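You operate a simulated robot arm through the tools that you are given. There is no shell and no other tool.

Carry out the task below with a simulated robot arm. There is one attempt and no reset: what you move stays moved.

## Task
Push the outer left drawer shut. Then take the low pot from the top of the glazing bench and put it on top of the blue tin. Then put the red pot on the tray of the pug mill. Then take the black roller and put it on the top shelf of the test rack. The order counts. Set down upright: red pot.
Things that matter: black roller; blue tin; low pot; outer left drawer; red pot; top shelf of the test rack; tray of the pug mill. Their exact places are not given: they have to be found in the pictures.

The check looks at the end state, three seconds after you hand in, the way a careful person would. Anything else that was tipped, shoved, dropped, spilled or broken makes it a failure.

## Robot
A 6-joint arm with a two-finger gripper on a trunk, on a base that moves. Base frame: it is fixed to the floor where the robot stands at the start and does not move with it; the origin is under the middle of the robot, x ahead of it, y to its left, z up. Readings come in m, degrees, newtons and seconds.
It reaches about 1.417 m from its shoulder. Its first joint turns from -166.0 to 166.0 degrees. Places, roughly: black roller (3x4x2 cm) [-2.4, -1.6, 0.9]; blue tin (6x6x6 cm) [-1.6, -2.6, 0.9]; low pot (5x5x5 cm) [-2, -2.3, 0.9]; outer left drawer [0.8, 0.1, 0.8]; red pot (6x6x6 cm) [-2.2, -2.3, 0.9]; top shelf of the test rack [0.3, -2.4, 0.8]; tray of the pug mill (12x25 cm) [-2.38, 0.9, 0.84]. Payload 3.43 kg.
Tool frame: the origin (TCP) lies between the finger pads and is the grasp point; the fingertips stand 0.02 m ahead of it; z points along the fingers, y is the line along which they close. The gripper opens to 0.19 m; its body begins 0.248 m behind the TCP.
Orientation is told as [roll, pitch, yaw] about the base's x, y, z axes, in that order, counted from this pose: with the fingers straight down and closing along the base's y, the tool's x points along the base's -x, its y along +y and its z along -z.

## Interface
- The arm moves only by the tool step_arm. Its argument "targets" is text: rows parted by semicolons, each of 7 numbers parted by spaces: the turn, a rotation vector about the tool's x, y, z in units of 6 degrees (1.0 is 6 degrees), then the shift along the tool's x, y, z in units of 40 mm (1.0 is 40 mm), then the opening, from 0 (shut) to 1 (fully open). In form: rx ry rz tx ty tz jaw; .... A call has 1 to 20 rows; each row shifts and turns the commanded pose from where the row before left it, along the tool's axes as they then stand. A call with a number of a shift or a turn outside -1 to 1 is refused whole. Each row takes 0.2 s and may step no farther than 0.05 m and 8.6 degrees from the row before; otherwise, or with a gripper value out of range, the whole call is refused. A pose out of reach is approached as far as the arm can. The call stops where the force on the tool passes 40 N (or 10 N more than at its start, if that is more) or the arm is blocked; 0.2 s more then pass. Each finger travels about 0.153 m/s and halts on what it meets, pressing with about 39 N; the grip force reading is that of the motor and also rises with nothing between the fingers. The clock runs only during rows and for 0.2 s after the last one: add rows that do not move to give the fingers time. It gives the time, the measured TCP pose, the force on the tool (base axes), the opening and the grip force at its end, in the units of the frame above (readings bear some noise), with the torque about the TCP (base axes, N m) and any sound that the robot's microphone picked up, and new pictures: "show" is both (left out), scene, wrist or none.
- Cameras (640 x 400 px; columns grow to the right, rows downward): "scene" is now at [0.0616, 0.2002, 1.6213]; the picture's right is [-0.09, -1.00, 0.00], its down [-0.72, 0.06, -0.69] and it looks along [0.69, -0.06, -0.72] (base axes); focal length 274 px, centre (320, 200). "wrist" rides on the gripper at [0.07, -0.008, -0.288] in the tool frame; the picture's right is [0.12, 0.99, 0.00], its down [-0.96, 0.12, -0.25] and it looks along [-0.24, 0.03, 0.97] (tool axes); focal length 261 px, centre (320, 200).
- move_column(by): moves the trunk up (or, below 0, down) by that many m; the arm and the scene camera ride with it, the base frame stays. It gives what a move gives, with no picture.
- drive_base(legs): drives the robot by 1 to 6 legs, each [ahead, turn to the left] in m and degrees, along the robot's own axes; the way and the turn of a leg run together, so that a leg with both is an arc; at most 1.5 m and 180 degrees a leg. The arm and the cameras ride along, it lands a little off, and it stops where it bumps. It gives what a move gives, and a new picture of the scene camera.
- pan_tilt(pan, tilt): turns the head with the scene camera to pan (to the left, within 120 degrees either way) and tilt (down, from -29 to 69), counted from straight ahead of the robot. It gives what a move gives, and a new picture of the scene camera.
- locate(camera, pixels): there is no depth. For up to 12 entries [column, row, z] of the newest picture of that camera ("zoom" is the newest enlarged one), the place [x, y] in the base frame at which the ray of that pixel passes the height z, good to about 0.002 m. It takes no simulated time.
- zoom(camera, box): a new picture of the part [left, top, right, bottom] of that camera's present view, enlarged. It takes no simulated time.
- close_job(): hands the job in; it is judged then, once.

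Unless the task says otherwise, let go and move clear before handing in.

The tools are called after "Call:" as name(argument=value, ...) on one line, values as JSON. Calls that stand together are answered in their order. step_arm: Moves the arm, as the interface text tells. Its arguments: {"type":"object","properties":{"targets":{"type":"string"},"show":{"type":"string","enum":["both","scene","wrist","none"]}},"required":["targets"]} The other tools are called the same way: move_column (by) moves the trunk up or down; drive_base (legs) drives the base; pan_tilt (pan, tilt) turns the head that bears the scene camera; locate (camera, pixels) gives the place at which the rays of pixels pass given heights; zoom (camera, box) takes an enlarged picture of a part of a camera's view; close_job () hands the job in.

At the start:

```text
t: 0.0
tool_pos: [0.624, 0.0313, 0.9793]
ee_rot: [0.0, 0.1, 0.0]
wrist_force: [-0.6, -0.3, 0.6]
moment: [0.0, 0.01, 0.0]
opening: 0.1899
gripper_force: 0.1
trunk travel left (down, up): [-0.2, 0.24]
robot x, y, heading: [0.0085, -0.0002, -0.3]
head pan, tilt (commanded): [-5.1, 46.1]
```

scene: 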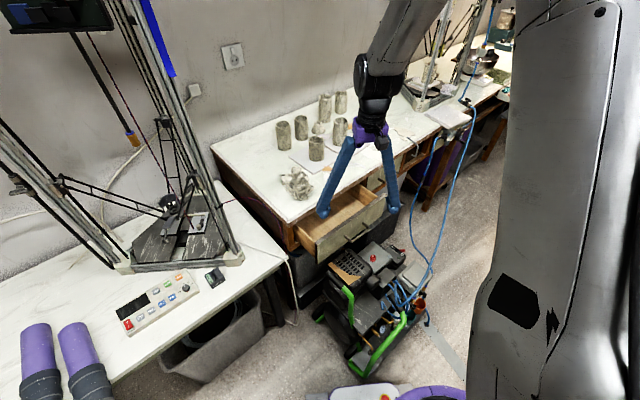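
wrist: 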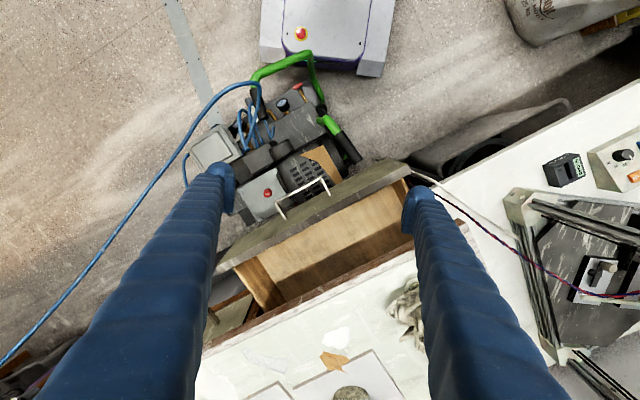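

The scene picture shows the open drawer around pixel (345,225), its front facing the robot, with the gripper above it. I'll zoom in and locate the drawer's edges first.

Call:
zoom(camera="scene", box=[200, 80, 460, 300])

Call:
locate(camera="scene", pixels=[[298, 228, 0.8], [317, 245, 0.8], [386, 197, 0.8], [388, 212, 0.75], [298, 222, 0.85], [348, 238, 0.75]])

Call:
locate(camera="wrist", pixels=[[217, 270, 0.8], [410, 165, 0.8], [280, 215, 0.75], [325, 180, 0.75], [260, 310, 0.8], [410, 250, 0.8]])

```text
1.82 times, centred on (330, 190) of scene
```

zoom: 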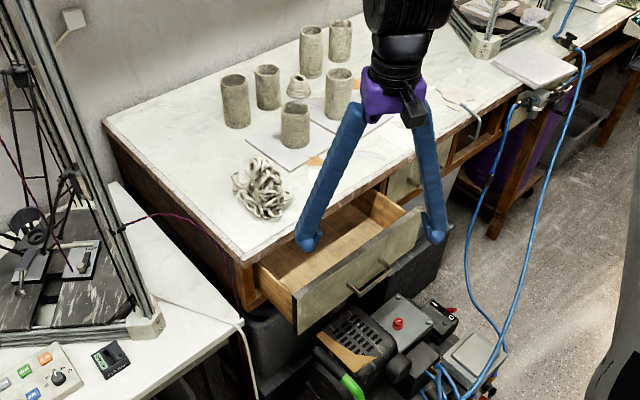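

```text
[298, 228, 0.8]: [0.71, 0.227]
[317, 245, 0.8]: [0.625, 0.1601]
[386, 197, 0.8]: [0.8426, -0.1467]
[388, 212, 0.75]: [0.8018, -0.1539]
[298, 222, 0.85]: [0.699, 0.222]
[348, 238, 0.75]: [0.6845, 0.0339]
```

```text
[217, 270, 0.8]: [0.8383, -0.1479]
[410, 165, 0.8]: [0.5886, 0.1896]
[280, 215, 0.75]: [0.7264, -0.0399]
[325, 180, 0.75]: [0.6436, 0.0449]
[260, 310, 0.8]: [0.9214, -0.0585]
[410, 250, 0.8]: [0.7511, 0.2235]
```

The zoom shows the drawer front panel from about (295,293) to (420,215), with the bench edge behind it running from (245,262). I'll triangulate the panel and bench edge using both cameras.

Call:
locate(camera="zoom", pixels=[[295, 293, 0.8], [420, 213, 0.8], [300, 333, 0.7], [418, 240, 0.7], [243, 262, 0.9], [385, 183, 0.9], [450, 145, 0.9], [350, 288, 0.75], [387, 268, 0.75], [258, 268, 0.8], [370, 192, 0.8]])

Call:
zoom(camera="wrist", box=[180, 130, 460, 360])

```text
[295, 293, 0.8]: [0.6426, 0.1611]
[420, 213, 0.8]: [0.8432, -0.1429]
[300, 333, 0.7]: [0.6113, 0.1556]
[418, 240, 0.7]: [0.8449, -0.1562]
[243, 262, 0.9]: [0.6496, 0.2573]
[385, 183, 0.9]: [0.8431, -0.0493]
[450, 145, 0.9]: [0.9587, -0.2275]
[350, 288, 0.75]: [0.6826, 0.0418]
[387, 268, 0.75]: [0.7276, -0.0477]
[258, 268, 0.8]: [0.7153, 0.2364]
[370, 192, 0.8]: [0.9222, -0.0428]
```

```text
1.74 times, centred on (320, 245) of wrist
```

zoom: 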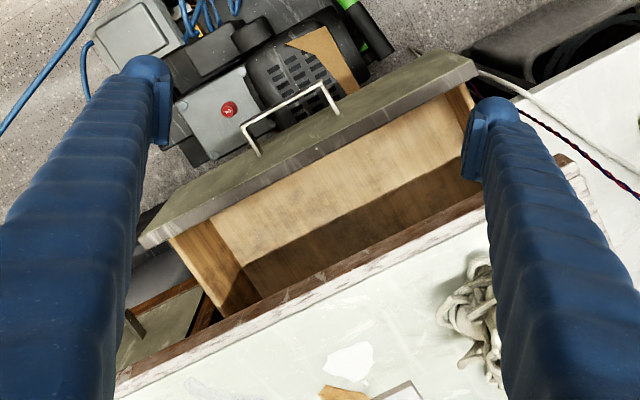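

Call:
locate(camera="zoom", pixels=[[143, 247, 0.8], [477, 75, 0.8], [140, 240, 0.8], [450, 55, 0.7], [245, 128, 0.75], [322, 85, 0.75], [118, 385, 0.9], [560, 155, 0.9], [140, 370, 0.85], [258, 152, 0.75], [338, 110, 0.75]])

```text
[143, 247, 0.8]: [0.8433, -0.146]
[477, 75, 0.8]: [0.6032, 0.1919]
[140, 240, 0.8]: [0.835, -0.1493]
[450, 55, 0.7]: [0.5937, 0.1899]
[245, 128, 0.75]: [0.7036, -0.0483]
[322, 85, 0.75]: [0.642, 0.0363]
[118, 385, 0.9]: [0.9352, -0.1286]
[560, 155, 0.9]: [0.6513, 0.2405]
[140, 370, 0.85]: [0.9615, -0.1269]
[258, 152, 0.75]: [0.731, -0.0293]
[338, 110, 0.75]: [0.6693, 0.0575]
```

The drawer's panel sits at roughly n≈0.60 with the bench edge behind it, and the panel faces along about 33° left of x. Before I move, I'll look around with the head to learn the room layout.

Call:
pan_tilt(pan=60, tilt=30)

Call:
pan_tilt(pan=118, tilt=25)

Call:
pan_tilt(pan=-60, tilt=30)

Call:
pan_tilt(pan=-118, tilt=25)

```text
t: 1.4
tool_pos: [0.6234, 0.0317, 0.9807]
ee_rot: [-0.1, 0.0, 0.0]
wrist_force: [-0.4, -0.6, 0.7]
moment: [-0.01, -0.01, -0.01]
opening: 0.19
gripper_force: 0.1
trunk travel left (down, up): [-0.2, 0.24]
robot x, y, heading: [0.0029, -0.0017, 0.1]
head pan, tilt (commanded): [60.0, 30.0]
```

scene: 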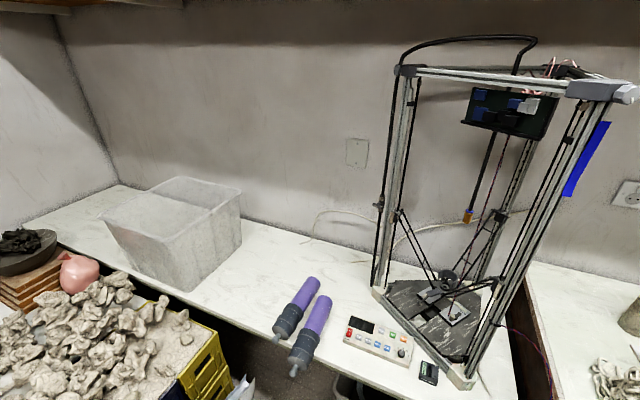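

```text
t: 2.6
tool_pos: [0.6241, 0.0318, 0.9807]
ee_rot: [0.1, 0.0, 0.0]
wrist_force: [0.8, -0.5, 0.2]
moment: [0.02, 0.0, 0.02]
opening: 0.1902
gripper_force: 0.1
trunk travel left (down, up): [-0.2, 0.24]
robot x, y, heading: [0.003, -0.0, -0.1]
head pan, tilt (commanded): [118.0, 25.0]
```

scene: 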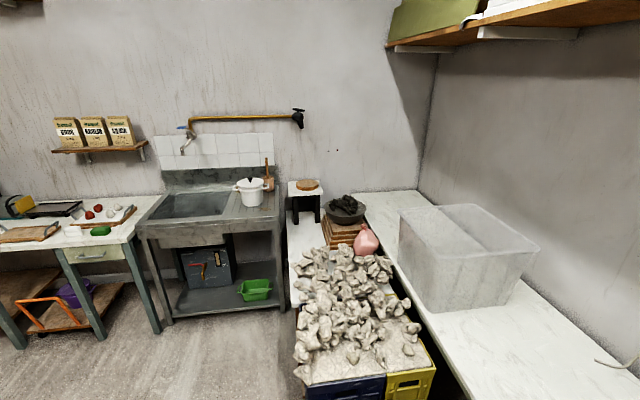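

```text
t: 5.3
tool_pos: [0.6259, 0.0306, 0.981]
ee_rot: [0.0, -0.1, 0.1]
wrist_force: [0.0, 0.4, 0.8]
moment: [-0.03, 0.0, -0.02]
opening: 0.1901
gripper_force: 0.0
trunk travel left (down, up): [-0.2, 0.24]
robot x, y, heading: [0.0002, -0.0018, -0.0]
head pan, tilt (commanded): [-60.0, 30.0]
```

scene: 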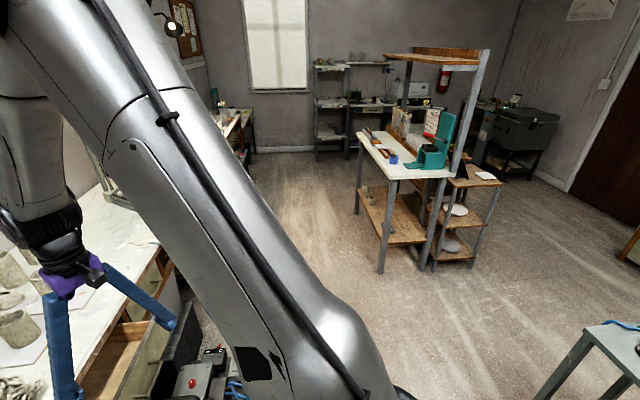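

```text
t: 6.6
tool_pos: [0.625, 0.0315, 0.9802]
ee_rot: [-0.1, 0.1, 0.0]
wrist_force: [-0.1, -0.7, -0.5]
moment: [0.01, -0.04, 0.01]
opening: 0.19
gripper_force: 0.1
trunk travel left (down, up): [-0.2, 0.24]
robot x, y, heading: [0.0033, -0.0026, 0.3]
head pan, tilt (commanded): [-118.0, 25.0]
```

scene: 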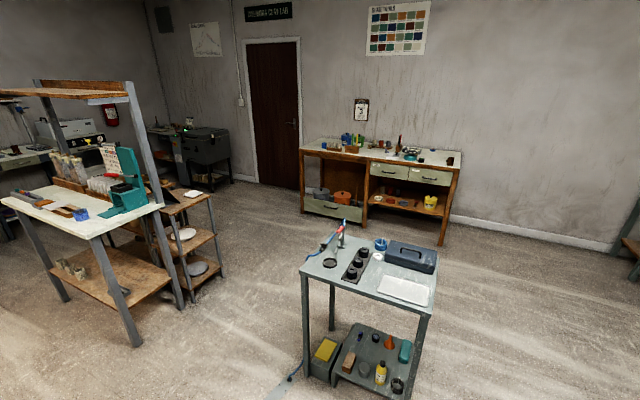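

The pan −118° picture shows the glazing bench at about (380,160) and a small steel table at (370,290) behind me. I'll locate both on the floor so I know the clearances.

Call:
locate(camera="scene", pixels=[[303, 268, 0.85], [427, 310, 0.85], [345, 225, 0.85], [435, 250, 0.85], [310, 375, 0], [300, 148, 0.9], [458, 170, 0.9], [305, 210, 0], [442, 245, 0], [190, 305, 0], [222, 275, 0]])

Call:
zoom(camera="scene", box=[290, 120, 470, 230])

Call:
zoom(camera="scene", box=[0, 80, 240, 320])

```text
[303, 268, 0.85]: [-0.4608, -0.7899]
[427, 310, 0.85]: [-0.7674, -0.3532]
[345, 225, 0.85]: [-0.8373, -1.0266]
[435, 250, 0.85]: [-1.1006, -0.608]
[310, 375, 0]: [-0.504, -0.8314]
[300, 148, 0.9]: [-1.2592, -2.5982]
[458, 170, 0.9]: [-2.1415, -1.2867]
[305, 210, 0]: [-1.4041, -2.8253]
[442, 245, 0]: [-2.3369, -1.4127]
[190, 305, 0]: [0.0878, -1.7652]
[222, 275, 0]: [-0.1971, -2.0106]
```

```text
3.56 times, centred on (380, 175) of scene
```

zoom: 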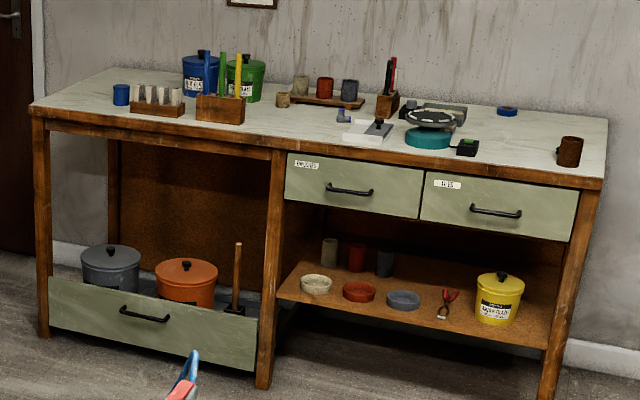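

```text
1.67 times, centred on (120, 200) of scene
```

zoom: 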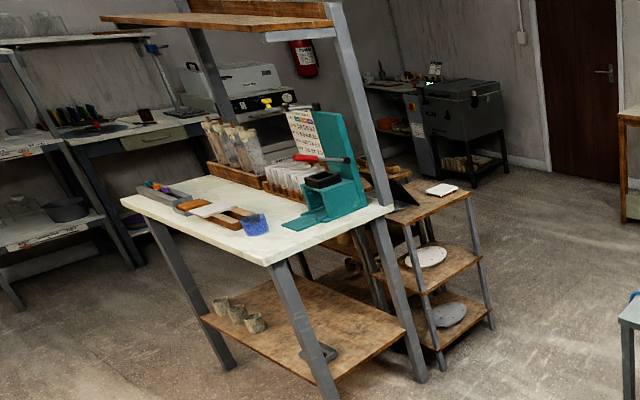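

The area straight behind the robot is clear, since the steel table's nearest corner is at about (-0.77,-0.35). I'll point the head back at the drawer and back up a little, so the arm has room to push with a tilted gripper.

Call:
drive_base(legs=[[-0.2, 0]])

Call:
pan_tilt(pan=2, tilt=42)

```text
t: 8.5
tool_pos: [0.4229, 0.0322, 0.9808]
ee_rot: [-0.1, 0.0, 0.2]
wrist_force: [0.3, -0.4, -0.4]
moment: [0.0, -0.01, -0.03]
opening: 0.1898
gripper_force: 0.0
trunk travel left (down, up): [-0.2, 0.24]
robot x, y, heading: [-0.1999, -0.0009, 0.3]
head pan, tilt (commanded): [-118.0, 25.0]
```

scene: 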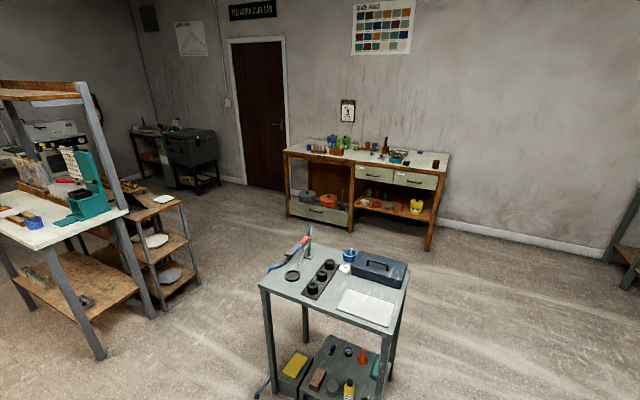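

```text
t: 10.5
tool_pos: [0.4233, 0.0324, 0.982]
ee_rot: [0.0, -0.1, 0.1]
wrist_force: [0.4, 0.6, 0.5]
moment: [0.0, -0.01, 0.0]
opening: 0.1901
gripper_force: 0.0
trunk travel left (down, up): [-0.2, 0.24]
robot x, y, heading: [-0.1979, -0.003, 0.3]
head pan, tilt (commanded): [2.0, 42.0]
```

scene: 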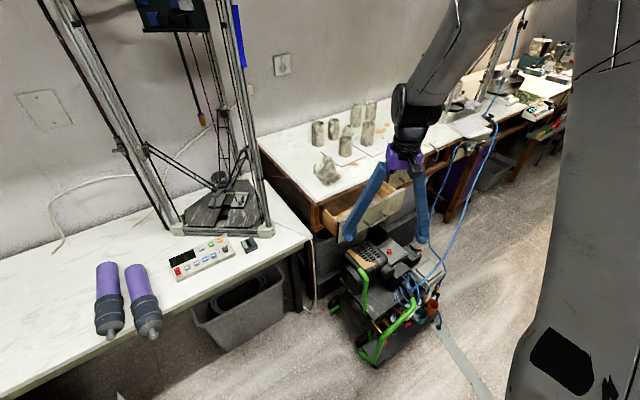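

The drawer front is visible at about (385,205) between the fingers, and the base is now 0.2 m further back. I'll yaw the tool about 33° so the finger line is parallel to the panel, then begin tilting the fingers forward.

Call:
step_arm(targets="0 0 -0.93 0 0 0 1; 0 0 -0.93 0 0 0 1; 0 0 -0.93 0 0 0 1; 0 0 -0.93 0 0 0 1; 0 0 -0.93 0 0 0 1; 0 0 -0.93 0 0 0 1; 0 -1 0 0 0 0 1; 0 -1 0 0 0 0 1; 0 -1 0 0 0 0 1; 0 -1 0 0 0 0 1; 0 -1 0 0 0 0 1; 0 0 0 0 0 0 1")

```text
t: 13.1
tool_pos: [0.4218, 0.0321, 0.9812]
ee_rot: [0.0, -30.0, 33.6]
wrist_force: [-0.1, 0.3, -0.9]
moment: [0.08, 0.08, 0.04]
opening: 0.19
gripper_force: 0.1
trunk travel left (down, up): [-0.2, 0.24]
robot x, y, heading: [-0.2002, -0.0036, 0.2]
head pan, tilt (commanded): [2.0, 42.0]
```

scene: 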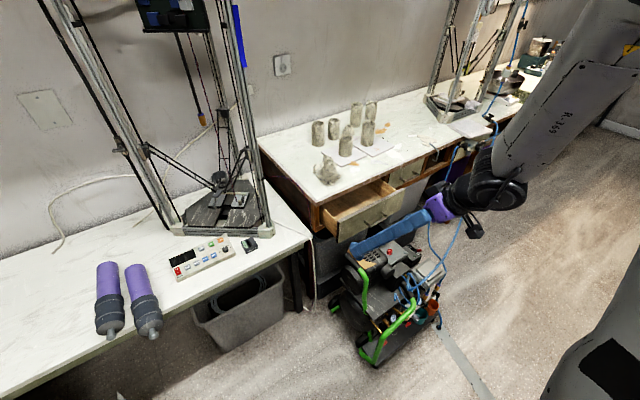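
wrist: 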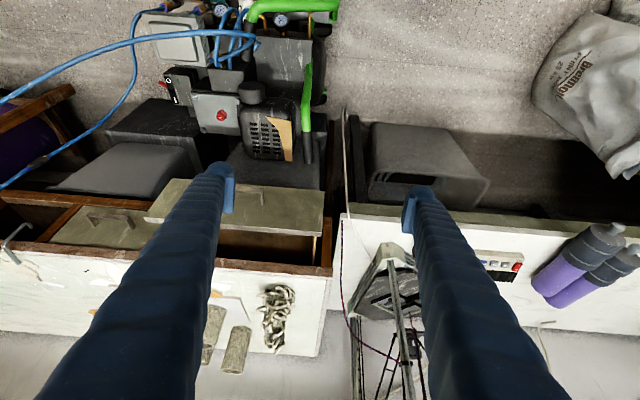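

The wrist picture now shows the drawer panel from about (147,215) to (322,232) and the scene picture shows it clear. I'll zoom both for accurate corners.

Call:
zoom(camera="scene", box=[300, 150, 460, 250])

Call:
locate(camera="zoom", pixels=[[150, 372, 0.85], [150, 340, 0.85]])

Call:
zoom(camera="wrist", box=[0, 150, 350, 370])

```text
4.00 times, centred on (380, 200) of scene
```

zoom: 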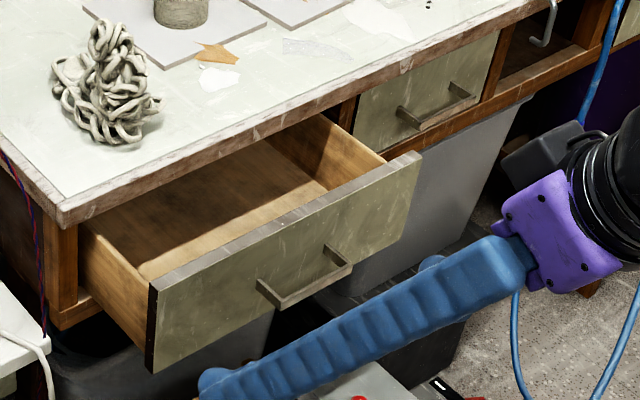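

```text
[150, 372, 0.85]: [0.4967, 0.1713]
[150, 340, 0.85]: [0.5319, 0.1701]
```

```text
1.82 times, centred on (175, 260) of wrist
```

zoom: 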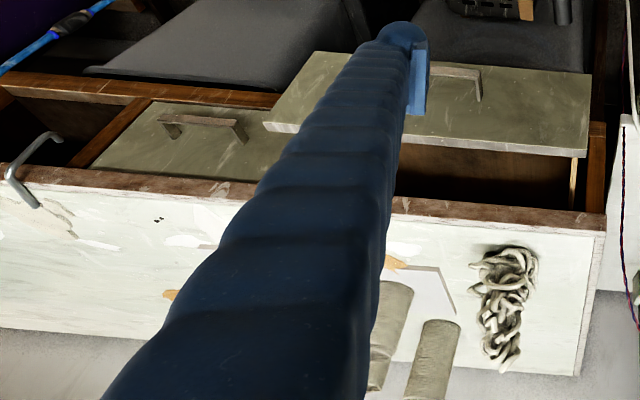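

Call:
locate(camera="zoom", pixels=[[587, 155, 0.85], [265, 125, 0.85], [592, 72, 0.75], [316, 52, 0.75], [605, 228, 0.9], [20, 180, 0.9], [480, 100, 0.8]])

Call:
locate(camera="scene", pixels=[[337.5, 221.25, 0.85], [405.5, 188.25, 0.85], [338, 243, 0.75], [400, 208.75, 0.75], [315, 203.75, 0.9], [437, 150.75, 0.9], [367, 225, 0.8]])

```text
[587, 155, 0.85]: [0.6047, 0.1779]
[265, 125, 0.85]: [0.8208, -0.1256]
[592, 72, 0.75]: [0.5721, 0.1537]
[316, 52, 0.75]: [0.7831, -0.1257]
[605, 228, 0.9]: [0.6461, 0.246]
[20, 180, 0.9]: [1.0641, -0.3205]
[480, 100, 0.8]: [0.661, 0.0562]
```

```text
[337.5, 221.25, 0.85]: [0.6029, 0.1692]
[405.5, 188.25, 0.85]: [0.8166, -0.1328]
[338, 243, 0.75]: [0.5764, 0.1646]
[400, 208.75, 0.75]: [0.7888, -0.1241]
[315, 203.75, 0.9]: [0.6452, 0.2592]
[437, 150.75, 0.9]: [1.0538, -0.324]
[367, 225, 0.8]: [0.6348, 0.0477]
```

Both cameras agree that the panel top is at z≈0.85, its outer corners are (0.604,0.173) and (0.819,-0.129), and the bench edge is 0.08 m further in. Before I lower the gripper I'll check the compressor's height.

Call:
locate(camera="scene", pixels=[[389, 252, 0.5], [389, 252, 0.65], [363, 268, 0.5], [363, 268, 0.65], [410, 312, 0.5], [410, 312, 0.65]])

Call:
locate(camera="wrist", pixels=[[221, 115, 0.5], [221, 115, 0.65], [308, 68, 0.5], [308, 68, 0.65], [338, 15, 0.5], [338, 15, 0.65]])

```text
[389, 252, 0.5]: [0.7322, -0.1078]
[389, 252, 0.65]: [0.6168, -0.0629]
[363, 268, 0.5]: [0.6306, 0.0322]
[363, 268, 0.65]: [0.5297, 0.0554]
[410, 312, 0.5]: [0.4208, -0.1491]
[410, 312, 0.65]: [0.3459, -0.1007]
```

```text
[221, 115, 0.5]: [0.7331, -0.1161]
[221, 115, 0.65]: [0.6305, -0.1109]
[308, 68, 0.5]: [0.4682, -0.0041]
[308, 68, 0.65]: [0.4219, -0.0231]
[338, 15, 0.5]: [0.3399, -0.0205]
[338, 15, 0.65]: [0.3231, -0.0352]
```

The compressor's red button is at z≈0.5, so the fingers at z≈0.8 pass well above it. I'll finish the tilt and yaw, slide sideways to the drawer's centre, and lower.

Call:
step_arm(targets="0 -1 0 0 0 0 1; 0 -1 0 0 0 0 1; 0 -1 0 0 0 0 1; 0 -1 0 0 0 0 1; 0 -1 0 0 0 0 1; -0.274 0 -0.158 0 0 0 1; 0 0 0 0 -0.88 0 1; 0 0 0 0 -0.88 0 1; 0 0 0 0 -0.88 0 1; 0 0 0 0 -0.88 0 1; 0 0 0 0 -0.88 0 1; 0 0 0 0.762 0 0.44 1; 0 0 0 0.762 0 0.44 1; 0 0 0 0.762 0 0.44 1; 0 0 0 0.762 0 0.44 1; 0 0 0 0.762 0 0.44 1; 0 0 0 0 0 0 1")

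```text
t: 16.7
tool_pos: [0.5766, -0.1366, 0.8999]
ee_rot: [1.1, -59.8, 35.0]
wrist_force: [0.1, 0.3, -0.7]
moment: [0.06, -0.01, 0.03]
opening: 0.1902
gripper_force: 0.1
out of reach, approached as far as the arm can: row 2, 3, 4, 5, 6, 16
trunk travel left (down, up): [-0.2, 0.24]
robot x, y, heading: [-0.2004, -0.0042, 0.4]
head pan, tilt (commanded): [2.0, 42.0]
```

scene: 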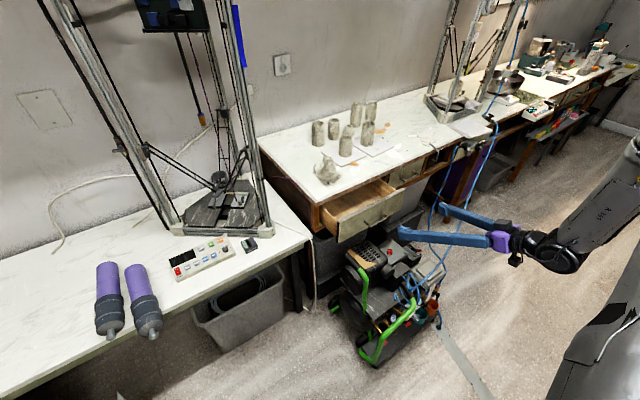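
wrist: 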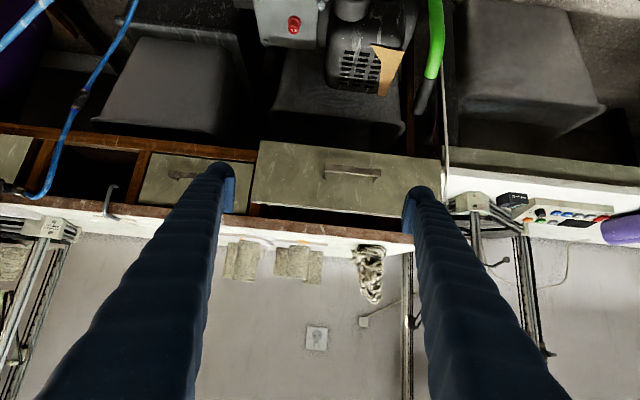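

The pose is (0.577,-0.137,0.900), off from where I expected, and some rows were reported out of reach because the arm is folded near its limit. I'll let it settle for one still row to see what the commanded pose is.

Call:
step_arm(targets="0 0 0 0 0 0 1; 0 0 0 0 0 0 1", show="none")

```text
t: 17.3
tool_pos: [0.576, -0.1363, 0.8995]
ee_rot: [1.0, -59.7, 34.9]
wrist_force: [-0.3, 0.0, -0.4]
moment: [0.03, -0.01, -0.02]
opening: 0.19
gripper_force: 0.0
trunk travel left (down, up): [-0.2, 0.24]
robot x, y, heading: [-0.1996, -0.0043, 0.1]
head pan, tilt (commanded): [2.0, 42.0]
```

Nothing more happens, so that is the true commanded pose. The arm keeps this shape if I lower the trunk 0.095 m, which brings the fingers to z≈0.805.

Call:
move_column(by=-0.095)

Call:
step_arm(targets="-0.1 0 0 0 0.6 0.5 1; 0 0 0 0 0.65 0.5 1; 0 0 0 0 0 0 1")

```text
t: 18.6
tool_pos: [0.5779, -0.1371, 0.8051]
ee_rot: [1.0, -59.7, 35.0]
wrist_force: [-0.2, 0.7, 0.7]
moment: [0.0, 0.01, 0.02]
opening: 0.1899
gripper_force: 0.0
trunk travel left (down, up): [-0.105, 0.335]
robot x, y, heading: [-0.1986, -0.0031, -0.0]
head pan, tilt (commanded): [2.0, 42.0]
```

```text
t: 19.4
tool_pos: [0.5902, -0.0875, 0.7953]
ee_rot: [3.4, -59.2, 33.8]
wrist_force: [-0.1, -0.1, -0.4]
moment: [-0.05, 0.01, -0.02]
opening: 0.1901
gripper_force: 0.0
out of reach, approached as far as the arm can: row 1, 2
trunk travel left (down, up): [-0.105, 0.335]
robot x, y, heading: [-0.2029, -0.0017, 0.1]
head pan, tilt (commanded): [2.0, 42.0]
```

scene: 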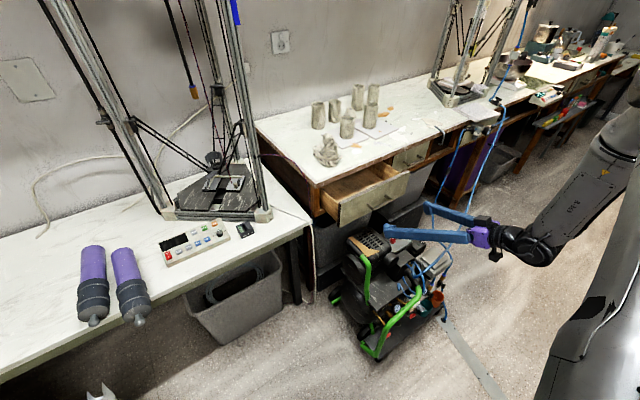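
wrist: 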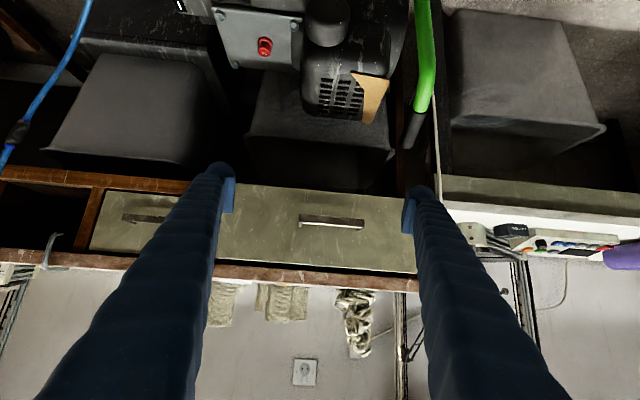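

The fingers straddle the handle nicely in the wrist picture (handle at (300-363,223), fingertips at (225,190) and (410,200)). TCP is at n≈0.43 and the panel at 0.59, so I'll advance along the push direction in small rows.

Call:
step_arm(targets="0 0 0 -0.4 0 0.7 1; 0 0 0 -0.4 0 0.7 1; 0 0 0 -0.4 0 0.7 1; 0 0 0 0 0 0 1")

```text
t: 20.4
tool_pos: [0.6672, -0.0299, 0.7965]
ee_rot: [1.6, -59.7, 34.9]
wrist_force: [0.5, -0.5, -0.4]
moment: [-0.05, 0.03, -0.04]
opening: 0.1901
gripper_force: 0.1
trunk travel left (down, up): [-0.105, 0.335]
robot x, y, heading: [-0.2001, -0.0056, 0.3]
head pan, tilt (commanded): [2.0, 42.0]
```

scene: 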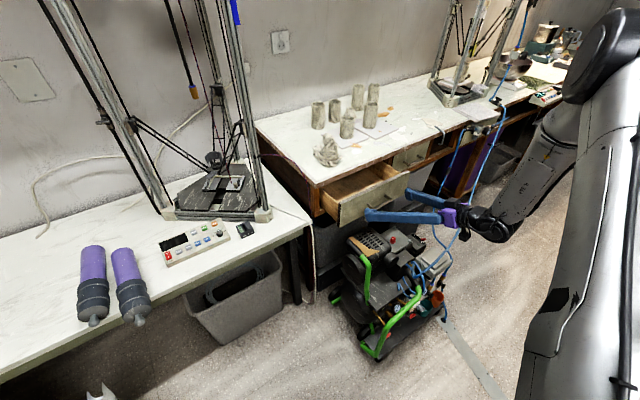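
wrist: 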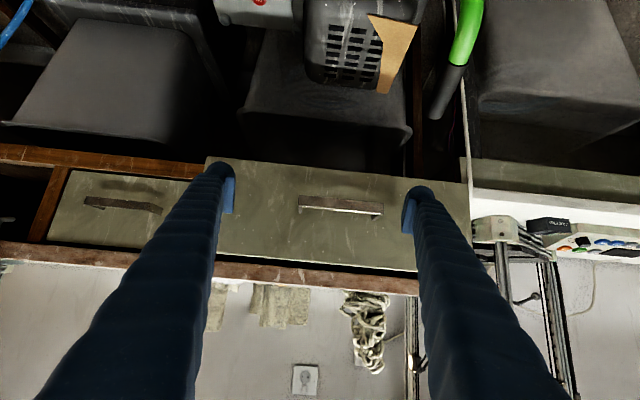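

Still no contact: the fingertips are about 0.05 m short of the panel. I'll centre slightly on the drawer and push on with smaller rows, watching the force.

Call:
step_arm(targets="0 0 0 -0.25 0.3 0.433 1; 0 0 0 -0.25 0 0.433 1; 0 0 0 -0.25 0 0.433 1; 0 0 0 -0.25 0 0.433 1; 0 0 0 0 0 0 1")

```text
t: 21.6
tool_pos: [0.7275, 0.0271, 0.7969]
ee_rot: [1.6, -59.7, 34.9]
wrist_force: [1.0, 0.5, -0.3]
moment: [-0.01, 0.01, 0.01]
opening: 0.1901
gripper_force: 0.1
trunk travel left (down, up): [-0.105, 0.335]
robot x, y, heading: [-0.202, -0.005, 0.1]
head pan, tilt (commanded): [2.0, 42.0]
```

scene: 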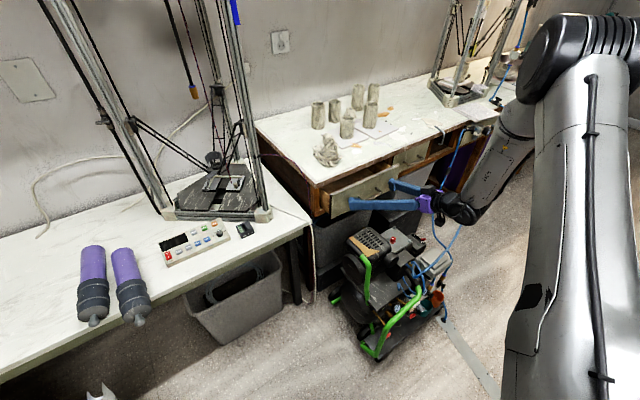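
wrist: 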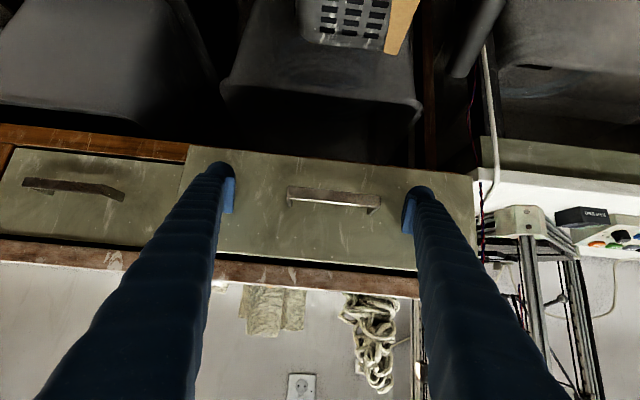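

The drawer is moving: in the scene picture the gap has shrunk, with almost no force (1 N). I'll keep pushing in smaller increments.

Call:
step_arm(targets="0 0 0 -0.25 0 0.433 1; 0 0 0 -0.25 0 0.433 1; 0 0 0 -0.15 0 0.26 1; 0 0 0 0 0 0 1")

```text
t: 22.6
tool_pos: [0.7692, 0.0586, 0.7964]
ee_rot: [1.6, -59.7, 34.8]
wrist_force: [0.2, 0.3, -0.1]
moment: [0.0, 0.0, 0.02]
opening: 0.19
gripper_force: 0.0
trunk travel left (down, up): [-0.105, 0.335]
robot x, y, heading: [-0.2007, -0.0041, 0.2]
head pan, tilt (commanded): [2.0, 42.0]
```

scene: 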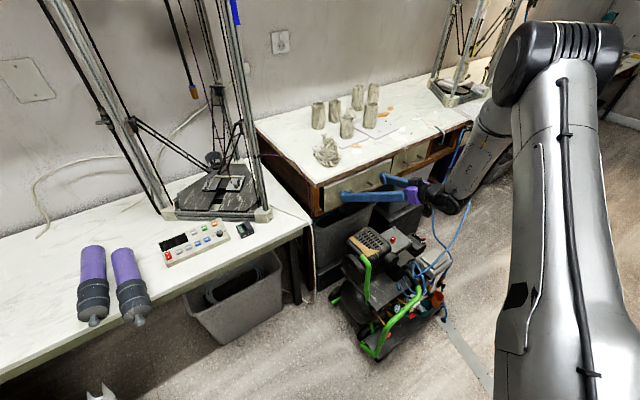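
wrist: 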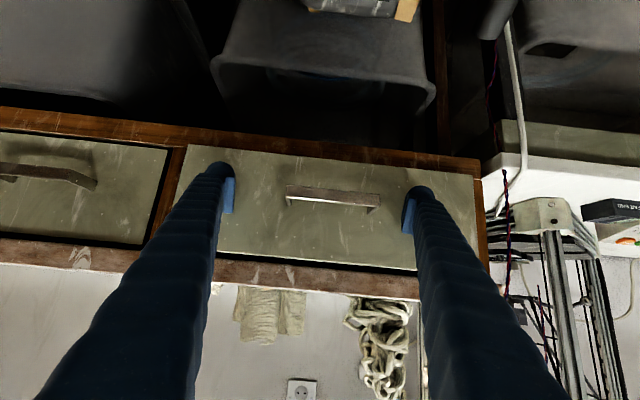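

The drawer looks nearly flush with its neighbour. I'll push on in 1 cm rows until the force rises.

Call:
step_arm(targets="0 0 0 -0.1 0 0.173 1; 0 0 0 -0.1 0 0.173 1; 0 0 0 -0.1 0 0.173 1; 0 0 0 0 0 0 1")

```text
t: 23.6
tool_pos: [0.7883, 0.0712, 0.7977]
ee_rot: [1.6, -59.7, 34.9]
wrist_force: [0.1, 0.9, -1.0]
moment: [-0.01, 0.01, -0.02]
opening: 0.1897
gripper_force: 0.0
trunk travel left (down, up): [-0.105, 0.335]
robot x, y, heading: [-0.1984, -0.003, 0.3]
head pan, tilt (commanded): [2.0, 42.0]
```

scene: 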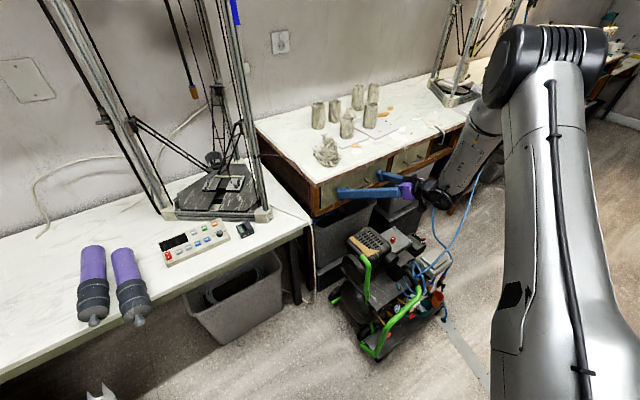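
wrist: 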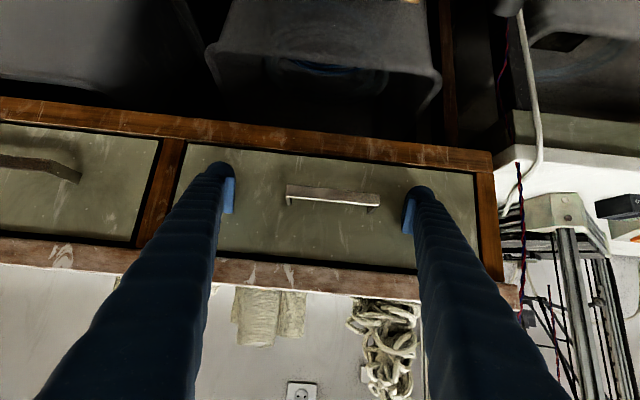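

The drawer is still sliding freely, and force is below 1 N. I'll go further in 1 cm rows until it stops.

Call:
step_arm(targets="0 0 0 -0.1 0 0.173 1; 0 0 0 -0.1 0 0.173 1; 0 0 0 -0.1 0 0.173 1; 0 0 0 0 0 0 1")

```text
t: 24.1
tool_pos: [0.791, 0.0727, 0.7952]
ee_rot: [1.9, -59.4, 34.3]
wrist_force: [-17.8, -10.3, 7.3]
moment: [0.0, -0.46, -0.53]
opening: 0.1899
gripper_force: 0.1
trunk travel left (down, up): [-0.105, 0.335]
robot x, y, heading: [-0.2011, -0.0029, 0.1]
head pan, tilt (commanded): [2.0, 42.0]
stopped in row 2: the force on the tool passed its limit at 54 N (the readings are from after the stop); the commanded pose is now the measured one
```

scene: 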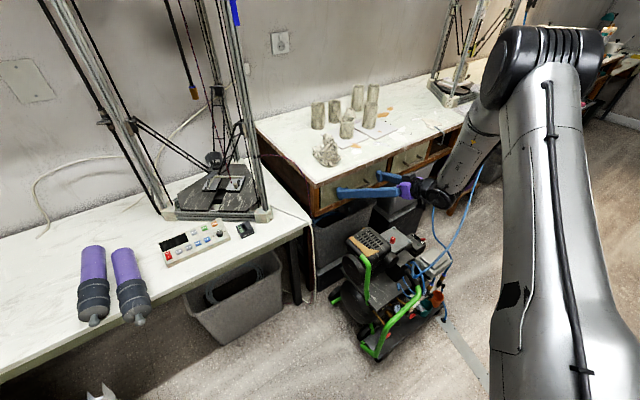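
wrist: 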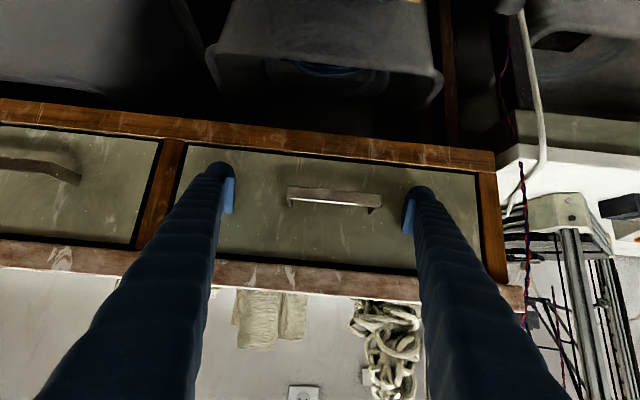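

The push was stopped at 54 N with the panel flush against its frame, so the drawer is shut. I'll withdraw straight back along the same line and check it.

Call:
step_arm(targets="0 0 0 0.2 0 -0.346 1; 0 0 0 0.4 0 -0.7 1; 0 0 0 0.4 0 -0.7 1; 0 0 0 0.4 0 -0.7 1; 0 0 0 0.4 0 -0.7 1; 0 0 0 0 0 0 1")

Call:
zoom(camera="scene", box=[280, 120, 480, 245])

```text
t: 25.5
tool_pos: [0.6724, -0.01, 0.7966]
ee_rot: [1.8, -59.3, 34.6]
wrist_force: [-0.2, -0.2, 0.0]
moment: [-0.03, -0.02, 0.01]
opening: 0.1902
gripper_force: 0.1
trunk travel left (down, up): [-0.105, 0.335]
robot x, y, heading: [-0.1978, -0.0054, 0.3]
head pan, tilt (commanded): [2.0, 42.0]
```

scene: 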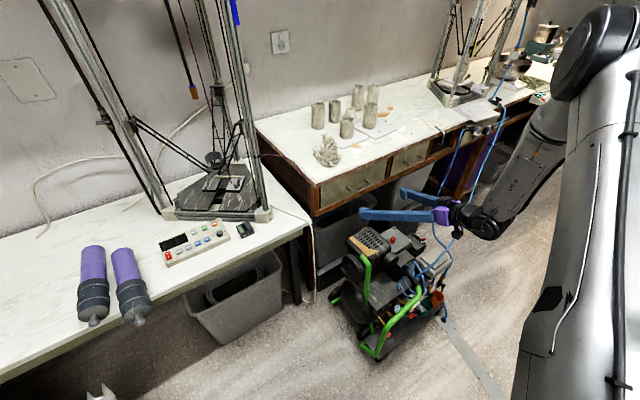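
wrist: 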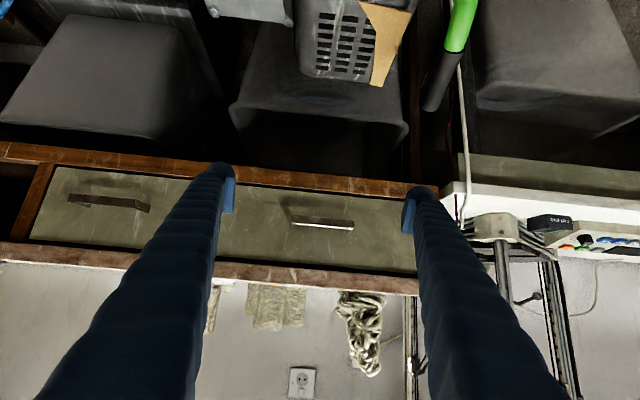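

```text
3.20 times, centred on (380, 182) of scene
```

zoom: 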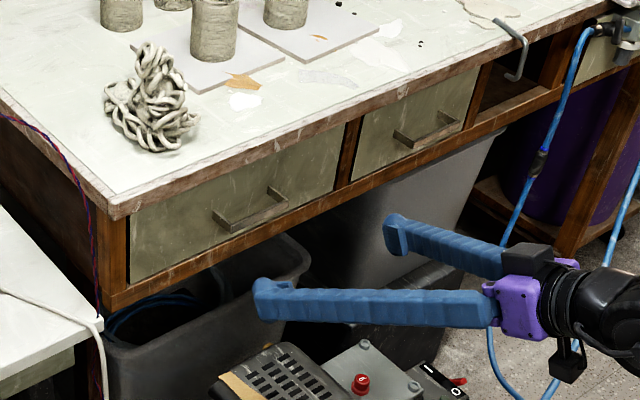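

The zoom confirms it: the outer left panel now sits recessed in its frame exactly like its neighbour. Next I'll raise the trunk and bring the gripper upright, then check the robot's own footprint before driving.

Call:
move_column(by=0.2)

Call:
step_arm(targets="0 0 0 0.4 0 -0.7 1; 0 0 0 0.4 0 -0.7 1; 0 1 0 0 0 0 0.8; 0 1 0 0 0 0 0.6; 0 1 0 0 0 0 0.5; 0 1 0 0 0 0 0.4; 0 1 0 0 0 0 0.4; 0 1 0 0 0 0 0.4; 0 1 0 0 0 0 0.4; 0 1 0 0 0 0 0.4; 0 1 0 0 0 0 0.4; 0 0.9 0 0 0 0 0.4; 0 0 0 0 0 0 0.4")

Call:
pan_tilt(pan=90, tilt=69)

Call:
pan_tilt(pan=30, tilt=69)

```text
t: 27.7
tool_pos: [0.6739, -0.0102, 0.9965]
ee_rot: [2.0, -59.4, 34.5]
wrist_force: [0.6, -0.5, 0.2]
moment: [0.02, -0.02, 0.01]
opening: 0.1903
gripper_force: 0.2
trunk travel left (down, up): [-0.305, 0.135]
robot x, y, heading: [-0.2046, -0.0053, -0.0]
head pan, tilt (commanded): [2.0, 42.0]
```

```text
t: 30.5
tool_pos: [0.6197, -0.0483, 0.9989]
ee_rot: [0.9, 0.0, 36.2]
wrist_force: [0.4, -0.5, 0.3]
moment: [-0.05, 0.0, 0.02]
opening: 0.076
gripper_force: 0.0
trunk travel left (down, up): [-0.305, 0.135]
robot x, y, heading: [-0.2033, -0.0058, 0.4]
head pan, tilt (commanded): [2.0, 42.0]
```

scene: 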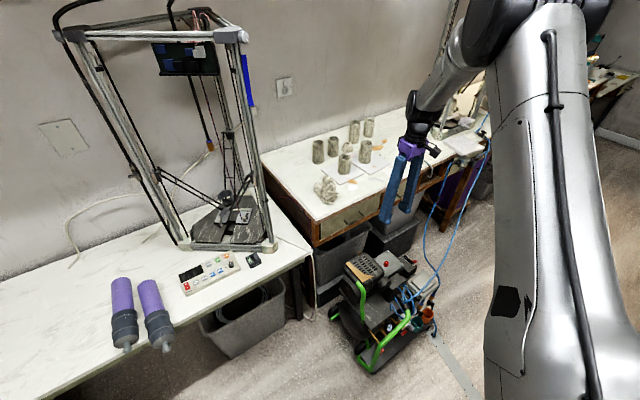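
wrist: 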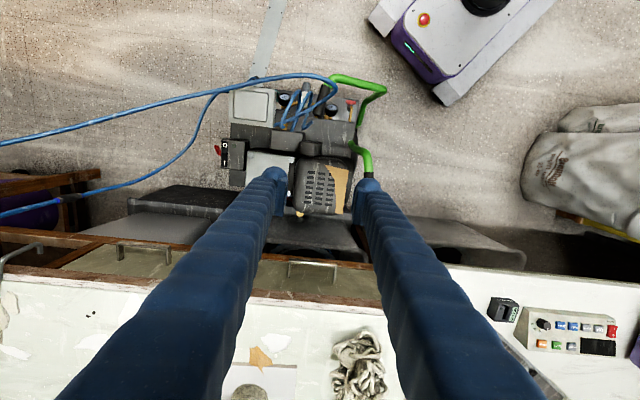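

```text
t: 32.1
tool_pos: [0.6213, -0.048, 0.999]
ee_rot: [0.9, 0.0, 36.0]
wrist_force: [0.5, 0.3, 0.2]
moment: [0.01, 0.01, 0.0]
opening: 0.0761
gripper_force: 0.1
trunk travel left (down, up): [-0.305, 0.135]
robot x, y, heading: [-0.2013, -0.0032, 0.1]
head pan, tilt (commanded): [90.0, 68.8]
```

scene: 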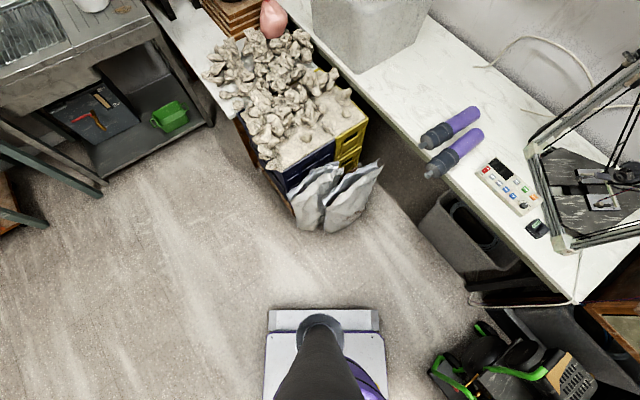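

```text
t: 33.4
tool_pos: [0.6215, -0.0483, 0.9978]
ee_rot: [1.0, -0.1, 36.2]
wrist_force: [0.7, -1.2, -0.8]
moment: [-0.03, 0.01, 0.0]
opening: 0.0758
gripper_force: 0.1
trunk travel left (down, up): [-0.305, 0.135]
robot x, y, heading: [-0.197, 0.0004, 0.4]
head pan, tilt (commanded): [30.0, 68.8]
```

scene: 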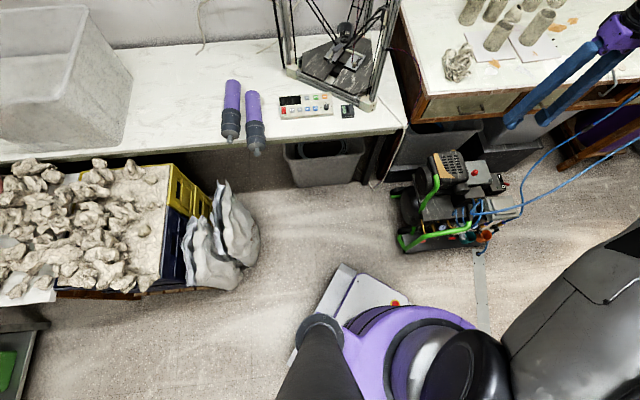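

The pan 30° picture shows the base's front-left corner at about (343,264) and its front edge running toward (408,300). I'll measure these to get the footprint.

Call:
locate(camera="scene", pixels=[[343, 264, 0.3], [343, 264, 0.1], [408, 298, 0.3], [408, 298, 0.1], [295, 360, 0.3], [295, 360, 0.1], [230, 210, 0.3], [255, 255, 0.1]])

Call:
pan_tilt(pan=118, tilt=50)

Call:
pan_tilt(pan=-118, tilt=50)

```text
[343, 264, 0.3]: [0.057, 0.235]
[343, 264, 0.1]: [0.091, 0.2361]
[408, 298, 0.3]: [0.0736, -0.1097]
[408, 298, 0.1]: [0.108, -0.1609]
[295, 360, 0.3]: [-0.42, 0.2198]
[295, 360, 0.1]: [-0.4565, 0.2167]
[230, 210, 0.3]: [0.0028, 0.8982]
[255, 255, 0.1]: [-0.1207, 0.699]
```

```text
t: 35.0
tool_pos: [0.6205, -0.0486, 0.9979]
ee_rot: [1.0, 0.0, 36.1]
wrist_force: [-0.6, -0.5, 0.8]
moment: [0.03, -0.04, 0.03]
opening: 0.0761
gripper_force: 0.1
trunk travel left (down, up): [-0.305, 0.135]
robot x, y, heading: [-0.1967, -0.005, 0.5]
head pan, tilt (commanded): [118.0, 50.0]
```

scene: 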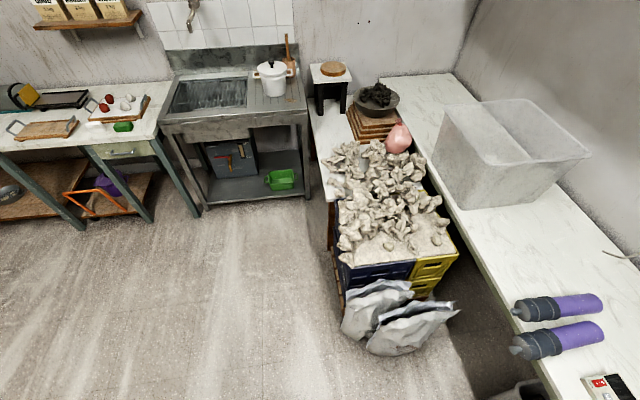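

```text
t: 38.4
tool_pos: [0.6207, -0.0494, 0.9973]
ee_rot: [1.0, 0.0, 36.1]
wrist_force: [0.7, 0.2, -0.2]
moment: [-0.01, -0.01, -0.01]
opening: 0.0761
gripper_force: 0.0
trunk travel left (down, up): [-0.305, 0.135]
robot x, y, heading: [-0.1976, -0.0063, 0.1]
head pan, tilt (commanded): [-118.0, 50.0]
```

scene: 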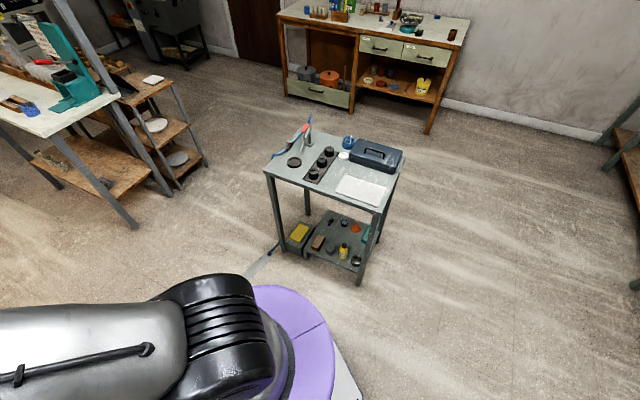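

The base measures about ±0.27 m fore/aft and ±0.23 m sideways around its centre. I'll now fix the steel table's footprint and the bench's front from this picture.

Call:
locate(camera="scene", pixels=[[360, 285, 0], [283, 252, 0], [380, 242, 0], [265, 173, 0.8], [378, 212, 0.8], [403, 153, 0.8], [308, 128, 0.8], [427, 132, 0], [350, 112, 0], [287, 95, 0], [278, 15, 0.9], [462, 45, 0.9]])

Call:
zoom(camera="scene", box=[240, 100, 420, 300])

```text
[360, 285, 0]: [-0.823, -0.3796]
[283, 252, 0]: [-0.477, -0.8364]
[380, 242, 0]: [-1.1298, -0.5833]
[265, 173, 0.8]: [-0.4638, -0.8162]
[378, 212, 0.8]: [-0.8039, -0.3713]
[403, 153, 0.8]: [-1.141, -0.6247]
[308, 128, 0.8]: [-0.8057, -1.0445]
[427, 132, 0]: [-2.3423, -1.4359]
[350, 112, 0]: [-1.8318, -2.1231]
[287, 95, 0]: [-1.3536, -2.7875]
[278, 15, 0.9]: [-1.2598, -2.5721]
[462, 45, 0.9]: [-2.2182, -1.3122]
```

```text
2.00 times, centred on (330, 200) of scene
```

zoom: 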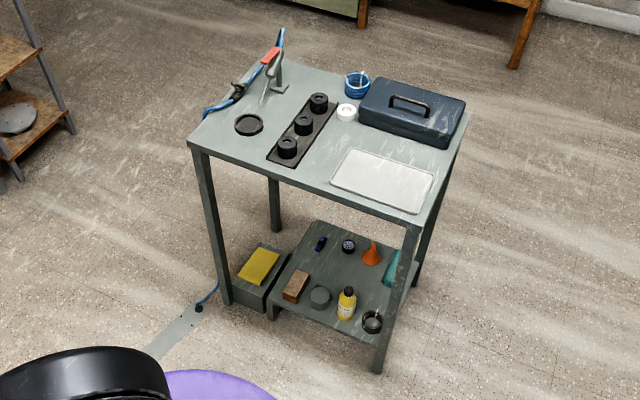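

Everything in the room lines up with axes about 36° off mine. The steel table lies between me and the glazing bench, and there's a clear lane about 1.1 m wide on its right side. I'll tuck the arm in before driving.

Call:
step_arm(targets="0 0 1 0 0 -0.4 0.4; 0 0 1 0 0 -0.4 0.4; 0 0 1 0 0 -0.4 0.4; 0 0 1 0 0 -0.4 0.4; 0 0 1 0 0 -0.4 0.4; 0 0 1 0 0 -0.4 0.4; 0 0 0 0.9 0 0 0.4; 0 0 0 0.9 0 0 0.4; 0 0 0 0.9 0 0 0.4; 0 0 0 0.9 0 0 0.4; 0 0 0 0.9 0 0 0.4; 0 0 0 0.9 0 0 0.4; 0 0 0 0.9 0 0 0.4; 0 0 0 0.9 0 0 0.4; 0 0 0 0 0 0 0.4", show="none")

Call:
pan_tilt(pan=0, tilt=50)

Call:
pan_tilt(pan=-60, tilt=40)

```text
t: 41.6
tool_pos: [0.337, -0.0515, 1.0979]
ee_rot: [0.8, 0.6, 0.2]
wrist_force: [0.2, 0.0, 0.4]
moment: [-0.01, 0.03, -0.01]
opening: 0.0762
gripper_force: 0.0
trunk travel left (down, up): [-0.305, 0.135]
robot x, y, heading: [-0.1993, -0.0028, 0.3]
head pan, tilt (commanded): [-118.0, 50.0]
```

```text
t: 43.5
tool_pos: [0.3357, -0.0525, 1.0982]
ee_rot: [0.8, 0.6, 0.1]
wrist_force: [-0.5, -0.5, -0.3]
moment: [-0.01, 0.0, -0.02]
opening: 0.0759
gripper_force: 0.0
trunk travel left (down, up): [-0.305, 0.135]
robot x, y, heading: [-0.2007, -0.0047, 0.3]
head pan, tilt (commanded): [0.0, 50.0]
```

scene: 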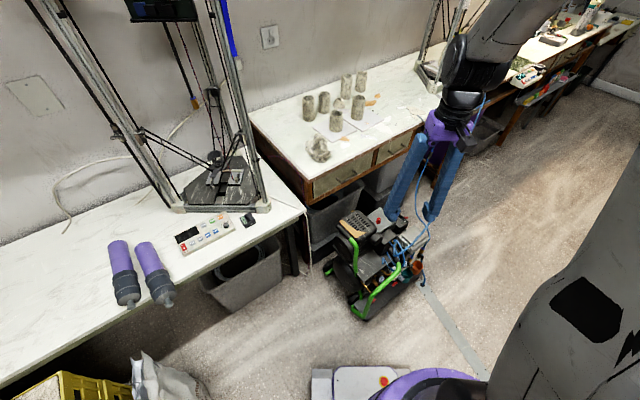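

```text
t: 44.8
tool_pos: [0.3359, -0.0499, 1.098]
ee_rot: [0.8, 0.6, 0.2]
wrist_force: [-0.4, 0.9, -0.1]
moment: [0.02, -0.01, 0.0]
opening: 0.076
gripper_force: 0.1
trunk travel left (down, up): [-0.305, 0.135]
robot x, y, heading: [-0.198, -0.002, 0.2]
head pan, tilt (commanded): [-60.0, 40.0]
```

scene: 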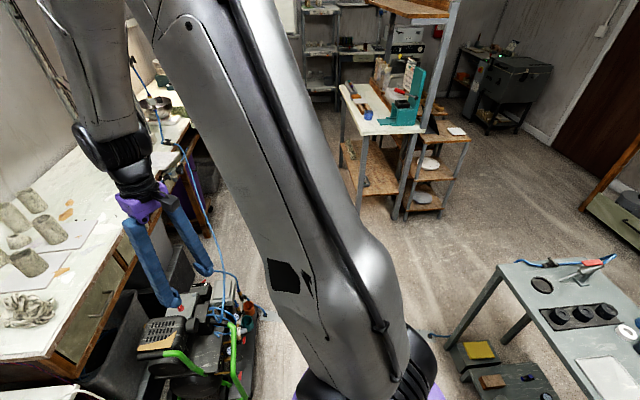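

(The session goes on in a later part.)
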